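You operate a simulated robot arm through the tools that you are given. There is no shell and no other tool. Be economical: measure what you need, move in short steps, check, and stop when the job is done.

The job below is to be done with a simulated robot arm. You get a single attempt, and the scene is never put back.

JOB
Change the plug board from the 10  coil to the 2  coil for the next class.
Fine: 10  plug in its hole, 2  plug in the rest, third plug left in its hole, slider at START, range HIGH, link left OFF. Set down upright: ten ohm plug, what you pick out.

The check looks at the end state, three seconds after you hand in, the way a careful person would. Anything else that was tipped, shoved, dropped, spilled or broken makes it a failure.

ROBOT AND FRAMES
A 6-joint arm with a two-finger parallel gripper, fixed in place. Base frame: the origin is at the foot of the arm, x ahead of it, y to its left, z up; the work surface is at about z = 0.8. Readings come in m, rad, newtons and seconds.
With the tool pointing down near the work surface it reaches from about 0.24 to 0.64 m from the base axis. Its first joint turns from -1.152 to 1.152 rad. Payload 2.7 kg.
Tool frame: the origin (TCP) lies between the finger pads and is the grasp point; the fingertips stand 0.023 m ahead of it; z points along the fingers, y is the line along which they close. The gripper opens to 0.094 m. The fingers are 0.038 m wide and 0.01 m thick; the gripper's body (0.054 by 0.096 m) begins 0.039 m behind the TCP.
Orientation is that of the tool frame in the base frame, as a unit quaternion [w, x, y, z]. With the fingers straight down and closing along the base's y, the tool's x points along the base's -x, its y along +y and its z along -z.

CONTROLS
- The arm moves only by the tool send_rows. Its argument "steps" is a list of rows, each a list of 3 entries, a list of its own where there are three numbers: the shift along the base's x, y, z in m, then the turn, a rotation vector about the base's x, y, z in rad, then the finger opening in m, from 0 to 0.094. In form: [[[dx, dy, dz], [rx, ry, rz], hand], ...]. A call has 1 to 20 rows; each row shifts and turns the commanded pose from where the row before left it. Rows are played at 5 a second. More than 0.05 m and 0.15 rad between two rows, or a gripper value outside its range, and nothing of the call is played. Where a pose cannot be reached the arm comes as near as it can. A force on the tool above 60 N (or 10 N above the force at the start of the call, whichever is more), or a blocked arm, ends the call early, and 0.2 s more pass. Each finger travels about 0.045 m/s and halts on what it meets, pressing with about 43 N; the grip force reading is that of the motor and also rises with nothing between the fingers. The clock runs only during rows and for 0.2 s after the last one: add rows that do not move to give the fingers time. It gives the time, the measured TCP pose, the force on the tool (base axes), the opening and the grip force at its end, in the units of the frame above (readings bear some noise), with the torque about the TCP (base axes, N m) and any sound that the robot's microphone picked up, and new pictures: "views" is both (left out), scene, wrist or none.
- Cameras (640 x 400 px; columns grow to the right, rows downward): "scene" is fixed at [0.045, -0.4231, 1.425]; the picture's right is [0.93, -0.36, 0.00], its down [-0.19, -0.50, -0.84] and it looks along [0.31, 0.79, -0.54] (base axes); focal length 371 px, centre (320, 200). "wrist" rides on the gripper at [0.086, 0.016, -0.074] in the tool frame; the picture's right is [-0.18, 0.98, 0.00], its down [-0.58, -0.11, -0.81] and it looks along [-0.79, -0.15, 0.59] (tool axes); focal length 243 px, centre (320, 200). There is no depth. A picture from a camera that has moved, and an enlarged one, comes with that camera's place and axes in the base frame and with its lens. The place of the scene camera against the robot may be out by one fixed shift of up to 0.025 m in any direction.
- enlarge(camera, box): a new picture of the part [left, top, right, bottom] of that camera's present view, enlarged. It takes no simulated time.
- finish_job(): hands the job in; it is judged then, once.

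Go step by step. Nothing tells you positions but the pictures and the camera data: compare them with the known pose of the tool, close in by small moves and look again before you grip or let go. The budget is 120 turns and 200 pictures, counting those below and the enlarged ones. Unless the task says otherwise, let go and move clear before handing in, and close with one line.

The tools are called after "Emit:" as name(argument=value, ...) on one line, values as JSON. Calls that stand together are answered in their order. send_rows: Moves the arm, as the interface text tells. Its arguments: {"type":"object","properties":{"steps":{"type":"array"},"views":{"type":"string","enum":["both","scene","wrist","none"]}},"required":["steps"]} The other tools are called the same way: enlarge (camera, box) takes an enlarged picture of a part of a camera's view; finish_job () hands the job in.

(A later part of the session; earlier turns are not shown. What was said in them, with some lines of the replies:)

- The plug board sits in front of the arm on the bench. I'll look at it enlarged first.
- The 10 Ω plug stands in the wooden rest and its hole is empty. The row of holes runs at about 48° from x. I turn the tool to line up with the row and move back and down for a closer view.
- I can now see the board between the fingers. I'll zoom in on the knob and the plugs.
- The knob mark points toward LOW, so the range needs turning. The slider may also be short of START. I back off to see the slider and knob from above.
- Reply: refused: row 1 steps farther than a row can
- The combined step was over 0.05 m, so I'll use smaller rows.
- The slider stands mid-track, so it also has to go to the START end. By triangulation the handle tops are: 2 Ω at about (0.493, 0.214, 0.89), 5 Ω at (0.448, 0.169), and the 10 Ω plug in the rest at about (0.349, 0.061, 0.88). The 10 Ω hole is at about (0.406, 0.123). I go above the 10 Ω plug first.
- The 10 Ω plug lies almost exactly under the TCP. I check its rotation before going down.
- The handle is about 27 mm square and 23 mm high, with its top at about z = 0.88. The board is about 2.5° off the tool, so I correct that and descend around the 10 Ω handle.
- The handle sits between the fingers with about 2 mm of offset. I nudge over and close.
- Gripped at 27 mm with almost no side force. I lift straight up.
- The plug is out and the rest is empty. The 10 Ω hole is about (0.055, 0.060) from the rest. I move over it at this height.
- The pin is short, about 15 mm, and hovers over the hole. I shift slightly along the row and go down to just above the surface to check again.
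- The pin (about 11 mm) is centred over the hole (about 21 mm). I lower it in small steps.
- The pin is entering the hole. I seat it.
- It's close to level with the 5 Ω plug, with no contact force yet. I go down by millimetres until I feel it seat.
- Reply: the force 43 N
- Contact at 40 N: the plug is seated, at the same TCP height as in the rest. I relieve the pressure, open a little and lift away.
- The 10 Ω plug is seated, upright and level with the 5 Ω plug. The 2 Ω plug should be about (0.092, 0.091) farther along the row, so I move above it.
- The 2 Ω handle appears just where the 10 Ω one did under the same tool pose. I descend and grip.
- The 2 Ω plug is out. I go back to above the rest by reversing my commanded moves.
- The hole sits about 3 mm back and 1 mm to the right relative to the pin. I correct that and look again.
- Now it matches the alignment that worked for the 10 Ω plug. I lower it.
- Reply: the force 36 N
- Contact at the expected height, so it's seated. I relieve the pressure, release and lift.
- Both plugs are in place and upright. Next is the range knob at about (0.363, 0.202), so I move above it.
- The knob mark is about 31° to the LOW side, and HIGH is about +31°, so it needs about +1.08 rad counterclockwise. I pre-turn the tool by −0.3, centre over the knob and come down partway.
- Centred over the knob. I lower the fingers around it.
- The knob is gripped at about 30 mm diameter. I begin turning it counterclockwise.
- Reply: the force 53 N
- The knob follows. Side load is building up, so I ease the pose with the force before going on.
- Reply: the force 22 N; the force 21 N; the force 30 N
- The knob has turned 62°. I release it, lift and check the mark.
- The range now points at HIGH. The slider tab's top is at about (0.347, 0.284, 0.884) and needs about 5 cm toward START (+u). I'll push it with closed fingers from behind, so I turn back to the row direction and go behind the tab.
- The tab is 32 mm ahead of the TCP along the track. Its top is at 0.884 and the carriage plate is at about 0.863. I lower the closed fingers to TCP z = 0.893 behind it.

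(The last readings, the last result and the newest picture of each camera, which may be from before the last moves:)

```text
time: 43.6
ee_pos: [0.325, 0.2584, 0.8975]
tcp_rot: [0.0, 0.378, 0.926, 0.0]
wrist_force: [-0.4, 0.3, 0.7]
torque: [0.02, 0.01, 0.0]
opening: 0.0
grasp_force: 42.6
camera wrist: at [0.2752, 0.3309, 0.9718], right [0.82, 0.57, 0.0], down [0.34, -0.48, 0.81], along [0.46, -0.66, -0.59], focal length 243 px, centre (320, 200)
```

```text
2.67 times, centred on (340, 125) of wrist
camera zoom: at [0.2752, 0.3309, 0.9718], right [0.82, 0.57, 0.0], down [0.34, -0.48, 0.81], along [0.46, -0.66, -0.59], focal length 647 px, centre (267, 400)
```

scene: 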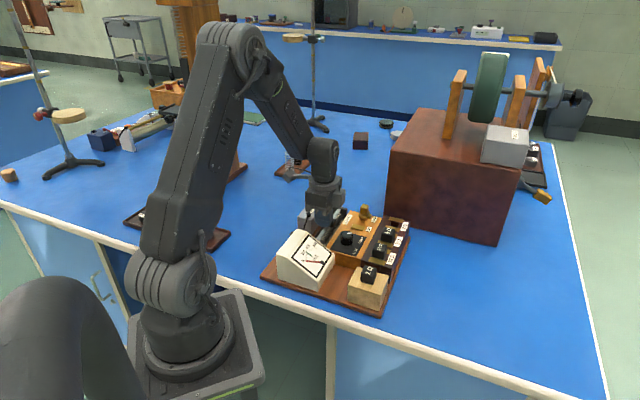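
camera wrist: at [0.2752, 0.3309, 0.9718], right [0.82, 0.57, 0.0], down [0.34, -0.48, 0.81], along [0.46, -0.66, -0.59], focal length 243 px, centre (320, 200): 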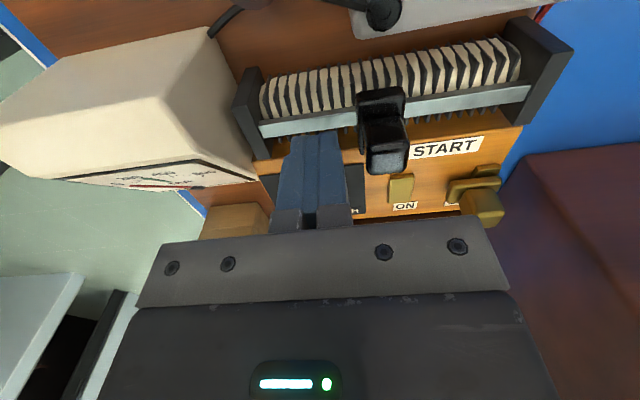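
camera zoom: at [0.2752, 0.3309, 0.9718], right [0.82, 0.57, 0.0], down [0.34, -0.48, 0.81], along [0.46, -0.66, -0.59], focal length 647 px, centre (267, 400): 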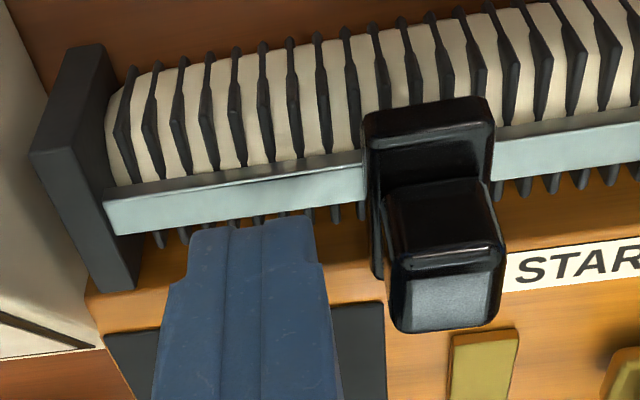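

Slight recentring, then I push along +u.

Emit:
send_rows(steps=[[[0.0029, -0.0028, -0.003], [0, 0, 0], 0.0], [[0.0035, 0.0036, 0], [0, 0, 0], 0.0], [[0.0035, 0.0036, 0], [0, 0, 0], 0.0], [[0.0035, 0.0036, 0], [0, 0, 0], 0.0], [[0.0035, 0.0036, 0], [0, 0, 0], 0.0], [[0.0035, 0.0036, 0], [0, 0, 0], 0.0], [[0.0035, 0.0036, 0], [0, 0, 0], 0.0]], views="wrist")

Emit:
enlarge(camera="wrist", box=[220, 50, 460, 200])

```text
time: 45.2
ee_pos: [0.3515, 0.2754, 0.8939]
tcp_rot: [0.001, 0.378, 0.926, 0.0]
wrist_force: [-0.3, -0.1, -0.2]
torque: [0.03, -0.01, 0.03]
opening: 0.0002
grasp_force: 42.4
camera wrist: at [0.3007, 0.3478, 0.9677], right [0.82, 0.57, 0.0], down [0.34, -0.48, 0.81], along [0.46, -0.66, -0.59], focal length 243 px, centre (320, 200)
```

wrist: 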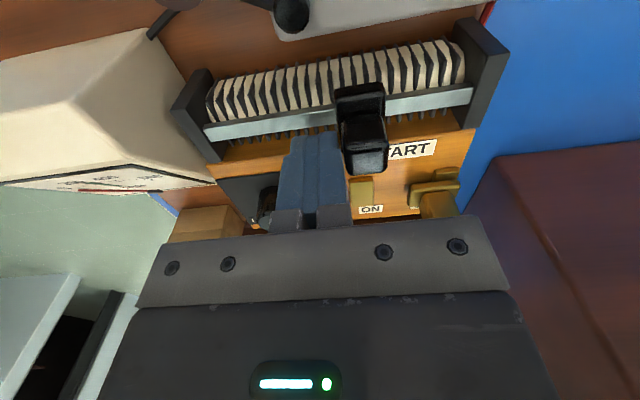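

```text
2.67 times, centred on (340, 125) of wrist
camera zoom: at [0.3007, 0.3478, 0.9677], right [0.82, 0.57, 0.0], down [0.34, -0.48, 0.81], along [0.46, -0.66, -0.59], focal length 647 px, centre (267, 400)
```

zoom: 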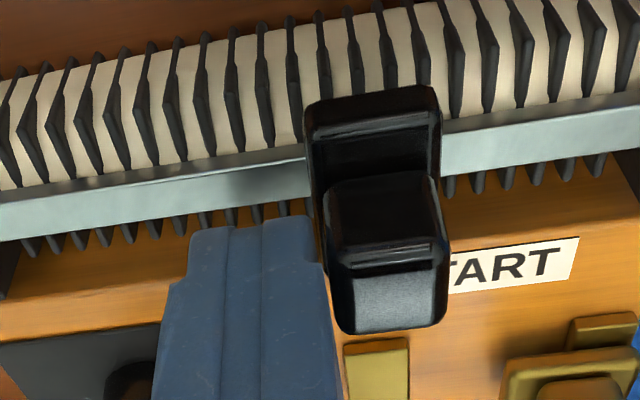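

Emit:
send_rows(steps=[[[0.0035, 0.0036, 0], [0, 0, 0], 0.0], [[0.0035, 0.0036, 0], [0, 0, 0], 0.0], [[0.0035, 0.0036, 0], [0, 0, 0], 0.0], [[0.0035, 0.0036, 0], [0, 0, 0], 0.0], [[0, 0, 0], [0, 0, 0], 0.0]])

Emit:
enlarge(camera="wrist", box=[220, 50, 460, 200])

Emit:
enlarge(camera="scene", box=[290, 180, 400, 260])

```text
time: 46.4
ee_pos: [0.3648, 0.2901, 0.8928]
tcp_rot: [0.0, 0.377, 0.926, 0.0]
wrist_force: [-0.4, 0.2, 0.2]
torque: [-0.05, -0.01, 0.0]
opening: 0.0003
grasp_force: 42.5
camera wrist: at [0.3135, 0.3626, 0.9672], right [0.82, 0.57, 0.0], down [0.34, -0.48, 0.81], along [0.46, -0.66, -0.59], focal length 243 px, centre (320, 200)
```

scene: 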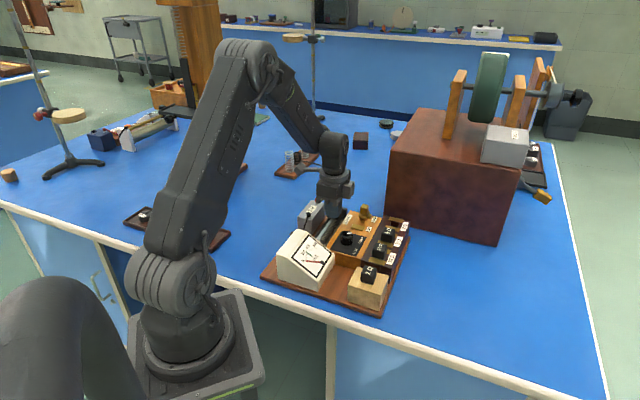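
wrist: 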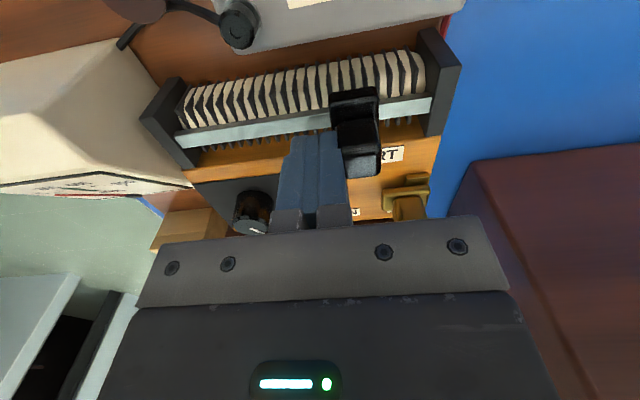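

```text
2.67 times, centred on (340, 125) of wrist
camera zoom: at [0.3135, 0.3626, 0.9672], right [0.82, 0.57, 0.0], down [0.34, -0.48, 0.81], along [0.46, -0.66, -0.59], focal length 647 px, centre (267, 400)
```

zoom: 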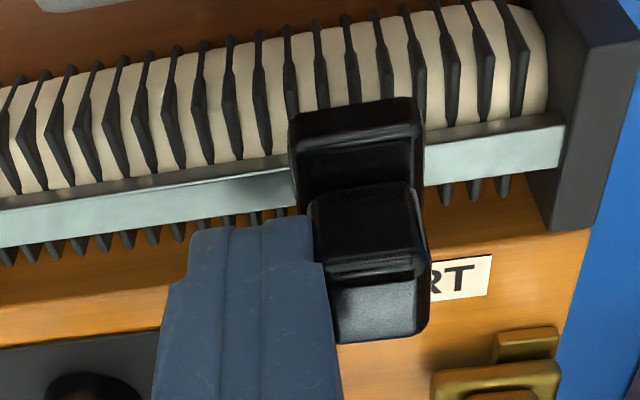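

```text
5.00 times, centred on (345, 220) of scene
camera zoom: at [0.045, -0.4231, 1.425], right [0.93, -0.36, 0.0], down [-0.19, -0.5, -0.84], along [0.31, 0.79, -0.54], focal length 1854 px, centre (195, 100)
```

zoom: 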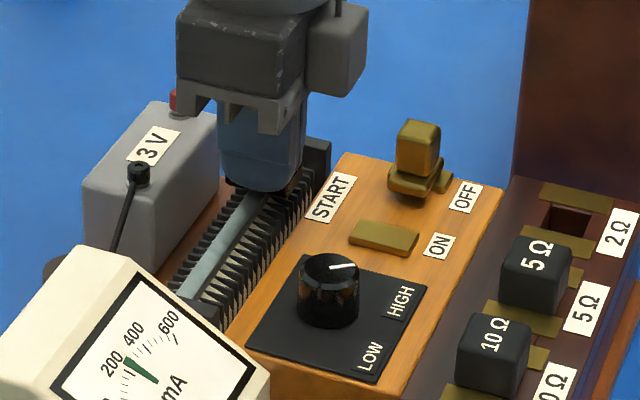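

The slider is moving with almost no force, with about 25–30 mm left. I continue.

Emit:
send_rows(steps=[[[0.0035, 0.0036, 0], [0, 0, 0], 0.0], [[0.0035, 0.0036, 0], [0, 0, 0], 0.0], [[0.0035, 0.0036, 0], [0, 0, 0], 0.0], [[0.0021, 0.0022, 0], [0, 0, 0], 0.0], [[0, 0, 0], [0, 0, 0], 0.0]], views="wrist")

Emit:
enlarge(camera="wrist", box=[220, 50, 460, 200])

```text
time: 47.6
ee_pos: [0.3786, 0.3046, 0.8917]
tcp_rot: [0.001, 0.377, 0.926, 0.001]
wrist_force: [-4.1, 2.9, 15.1]
torque: [0.16, 0.04, 0.03]
opening: 0.0
grasp_force: 42.7
camera wrist: at [0.3274, 0.3764, 0.9671], right [0.82, 0.57, 0.0], down [0.34, -0.49, 0.81], along [0.46, -0.66, -0.59], focal length 243 px, centre (320, 200)
```

wrist: 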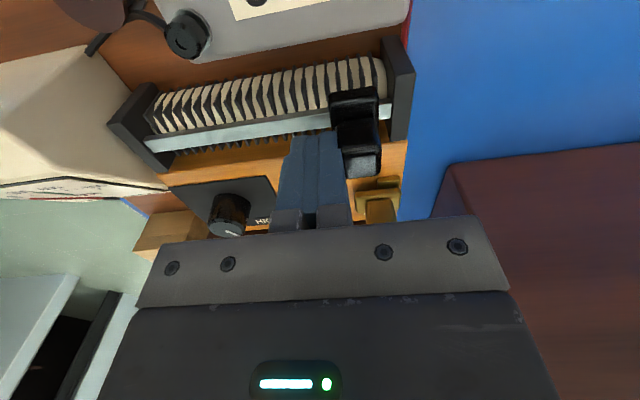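

```text
2.67 times, centred on (340, 125) of wrist
camera zoom: at [0.3274, 0.3764, 0.9671], right [0.82, 0.57, 0.0], down [0.34, -0.49, 0.81], along [0.46, -0.66, -0.59], focal length 647 px, centre (267, 400)
```

zoom: 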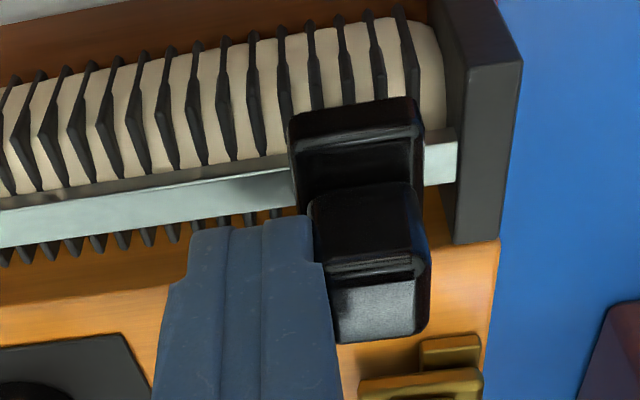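

There's an upward force of 15 N, so I check for contact before going further.

Emit:
enlarge(camera="scene", box=[290, 160, 400, 240])

Emit:
enlarge(camera="wrist", box=[300, 80, 420, 180])

```text
5.00 times, centred on (345, 200) of scene
camera zoom: at [0.0447, -0.4232, 1.425], right [0.93, -0.36, 0.0], down [-0.19, -0.5, -0.84], along [0.31, 0.79, -0.54], focal length 1854 px, centre (195, 200)
```

zoom: 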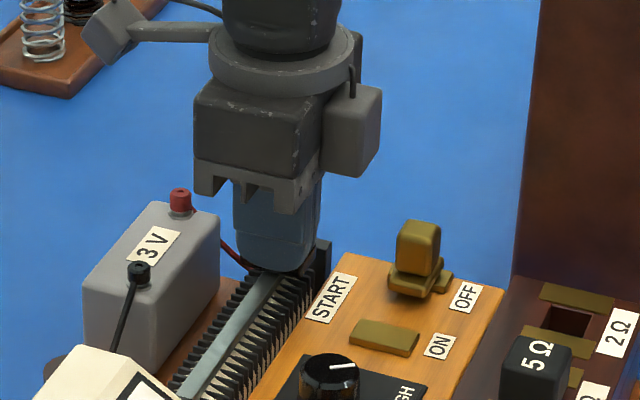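

```text
4.00 times, centred on (360, 130) of wrist
camera zoom: at [0.3274, 0.3764, 0.9671], right [0.82, 0.57, 0.0], down [0.34, -0.49, 0.81], along [0.46, -0.66, -0.59], focal length 970 px, centre (160, 480)
```

zoom: 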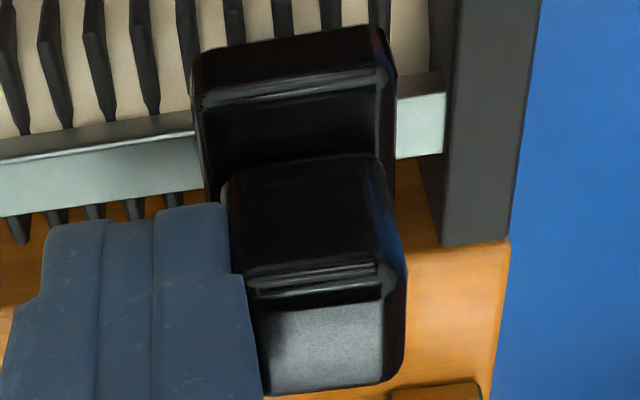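

Likely the fingertips are rubbing the carriage plate. I raise by 3 mm and push the last bit in small steps.

Emit:
send_rows(steps=[[[0, 0, 0.003], [0, 0, 0], 0.0], [[0, 0, 0], [0, 0, 0], 0.0], [[0.0014, 0.0014, 0], [0, 0, 0], 0.0], [[0, 0, 0], [0, 0, 0], 0.0]], views="none")

```text
time: 48.6
ee_pos: [0.3793, 0.3056, 0.893]
tcp_rot: [0.0, 0.378, 0.926, 0.0]
wrist_force: [-1.1, -1.4, -0.7]
torque: [-0.06, -0.01, 0.0]
opening: 0.0004
grasp_force: 42.3
```

Emit:
send_rows(steps=[[[0.0014, 0.0014, 0], [0, 0, 0], 0.0], [[0.0014, 0.0014, 0], [0, 0, 0], 0.0], [[0, 0, 0], [0, 0, 0], 0.0]], views="wrist")

Emit:
enlarge(camera="wrist", box=[300, 80, 420, 180])

```text
time: 49.4
ee_pos: [0.3814, 0.3079, 0.8943]
tcp_rot: [0.0, 0.377, 0.926, 0.0]
wrist_force: [-0.2, -0.7, 0.5]
torque: [-0.04, 0.01, -0.04]
opening: 0.0002
grasp_force: 42.0
camera wrist: at [0.3314, 0.38, 0.969], right [0.82, 0.57, 0.0], down [0.34, -0.48, 0.81], along [0.46, -0.66, -0.59], focal length 243 px, centre (320, 200)
```

wrist: 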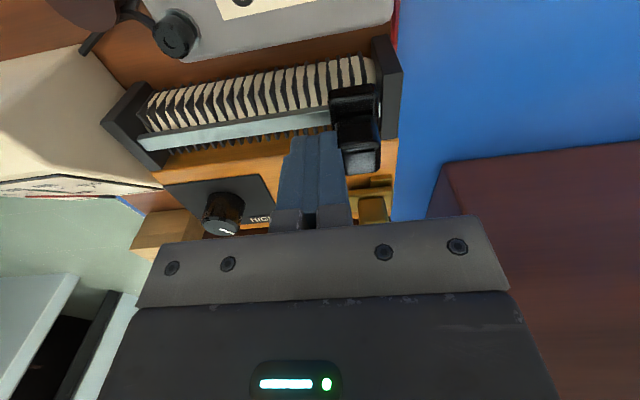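

```text
4.00 times, centred on (360, 130) of wrist
camera zoom: at [0.3314, 0.38, 0.969], right [0.82, 0.57, 0.0], down [0.34, -0.48, 0.81], along [0.46, -0.66, -0.59], focal length 970 px, centre (160, 480)
```

zoom: 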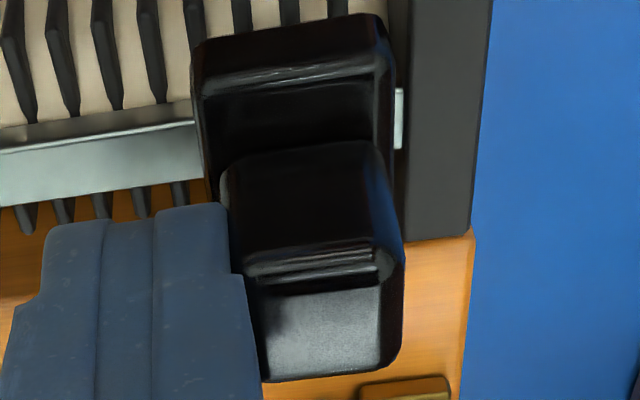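

Emit:
send_rows(steps=[[[0.0007, 0.0007, 0], [0, 0, 0], 0.0], [[0.0007, 0.0007, 0], [0, 0, 0], 0.0], [[0, 0, 0], [0, 0, 0], 0.0]], views="wrist")

Emit:
enlarge(camera="wrist", box=[300, 80, 420, 180])

```text
time: 50.2
ee_pos: [0.3833, 0.3096, 0.8946]
tcp_rot: [0.0, 0.376, 0.927, 0.0]
wrist_force: [-1.7, -0.4, -0.1]
torque: [0.0, 0.01, 0.03]
opening: 0.0
grasp_force: 42.6
camera wrist: at [0.3328, 0.381, 0.9692], right [0.82, 0.57, 0.0], down [0.34, -0.48, 0.81], along [0.46, -0.66, -0.59], focal length 243 px, centre (320, 200)
```

wrist: 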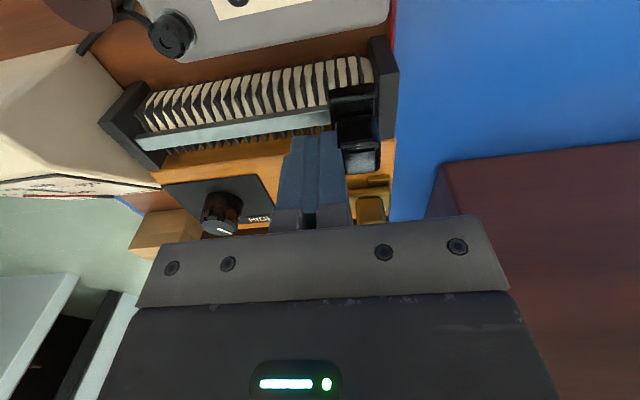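

```text
4.00 times, centred on (360, 130) of wrist
camera zoom: at [0.3328, 0.381, 0.9692], right [0.82, 0.57, 0.0], down [0.34, -0.48, 0.81], along [0.46, -0.66, -0.59], focal length 970 px, centre (160, 480)
```

zoom: 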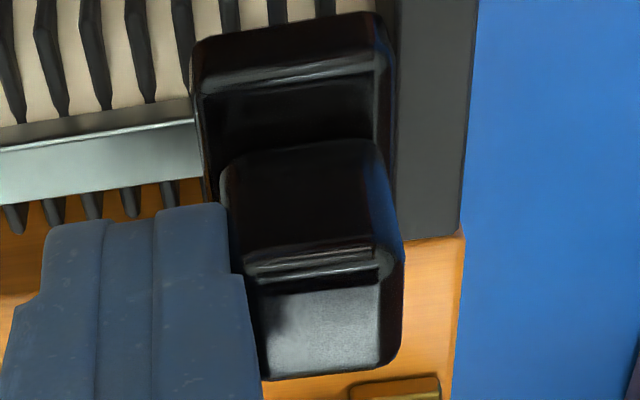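

Emit:
send_rows(steps=[[[0.0007, 0.0007, 0], [0, 0, 0], 0.0], [[0, 0, 0], [0, 0, 0], 0.0]], views="none")

```text
time: 50.8
ee_pos: [0.3838, 0.3101, 0.8951]
tcp_rot: [-0.001, 0.378, 0.926, -0.001]
wrist_force: [-3.2, -4.1, 0.9]
torque: [-0.05, 0.0, -0.03]
opening: 0.0
grasp_force: 42.4
```

Force is starting to rise along the track, so the slider is at its stop. I back off, lift well clear and inspect everything.

Emit:
send_rows(steps=[[[-0.006, -0.006, 0.0], [0, 0, 0], 0.0], [[0, 0, 0.03], [0, 0, 0], 0.0], [[0, 0, 0.03], [0, 0, 0], 0.0], [[-0.02, 0.02, 0.03], [0, 0, 0], 0.0], [[-0.02, 0.02, 0.035], [0, 0, 0], 0.0], [[-0.02, 0.02, 0.035], [0, 0, 0], 0.0], [[-0.02, 0.02, 0.035], [0, 0, 0], 0.0], [[-0.02, 0.02, 0.035], [0, 0, 0], 0.0], [[0, 0, 0], [0, 0, 0], 0.0]])

Emit:
enlarge(camera="scene", box=[255, 190, 425, 320])

Emit:
enlarge(camera="wrist", box=[200, 0, 460, 163])

```text
time: 52.8
ee_pos: [0.2789, 0.4053, 1.1241]
tcp_rot: [0.0, 0.377, 0.926, 0.0]
wrist_force: [-0.4, -0.6, 0.4]
torque: [-0.03, 0.02, 0.01]
opening: 0.0
grasp_force: 42.0
camera wrist: at [0.2277, 0.4763, 1.1989], right [0.82, 0.57, 0.0], down [0.34, -0.48, 0.81], along [0.46, -0.66, -0.59], focal length 243 px, centre (320, 200)
```

scene: 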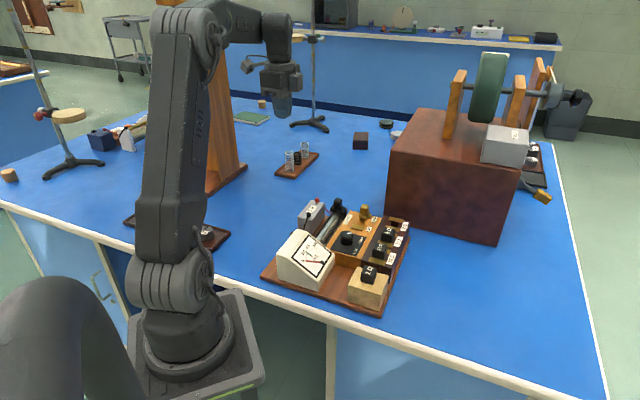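
wrist: 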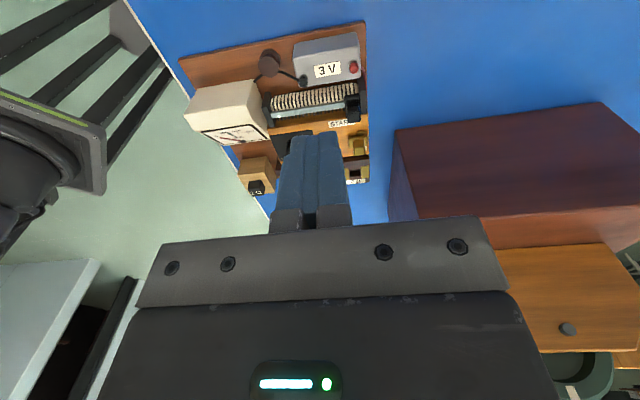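

```text
3.08 times, centred on (340, 255) of scene
camera zoom: at [0.045, -0.4231, 1.425], right [0.93, -0.36, 0.0], down [-0.19, -0.5, -0.84], along [0.31, 0.79, -0.54], focal length 1141 px, centre (258, 31)
```

zoom: 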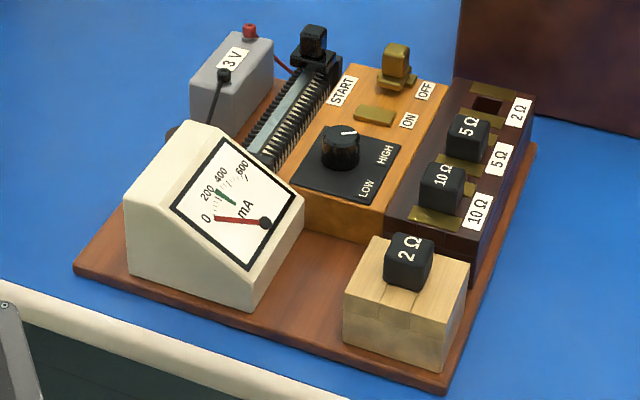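

```text
2.45 times, centred on (330, 82) of wrist
camera zoom: at [0.2277, 0.4763, 1.1989], right [0.82, 0.57, 0.0], down [0.34, -0.48, 0.81], along [0.46, -0.66, -0.59], focal length 595 px, centre (296, 491)
```

zoom: 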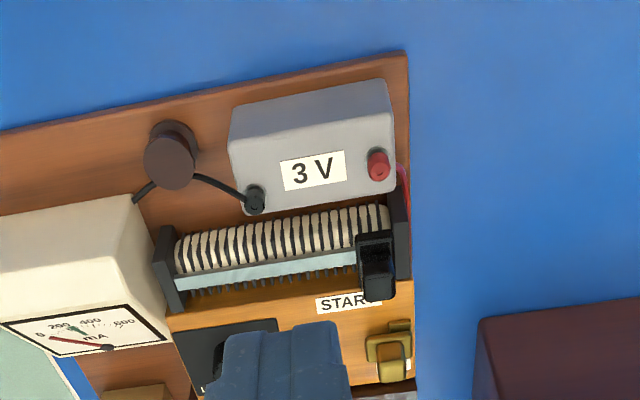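

The 10 Ω plug is in its hole, the 2 Ω plug is upright in the rest and the 5 Ω plug is untouched. The slider is at the START end, the range points at HIGH, the link is still at OFF and the board hasn't moved. Handing in.

Emit:
finish_job()

```text
The job is handed in.
```

The plug board is changed from the 10 Ω to the 2 Ω coil and handed in, with the slider at START, the range at HIGH and the link left OFF.
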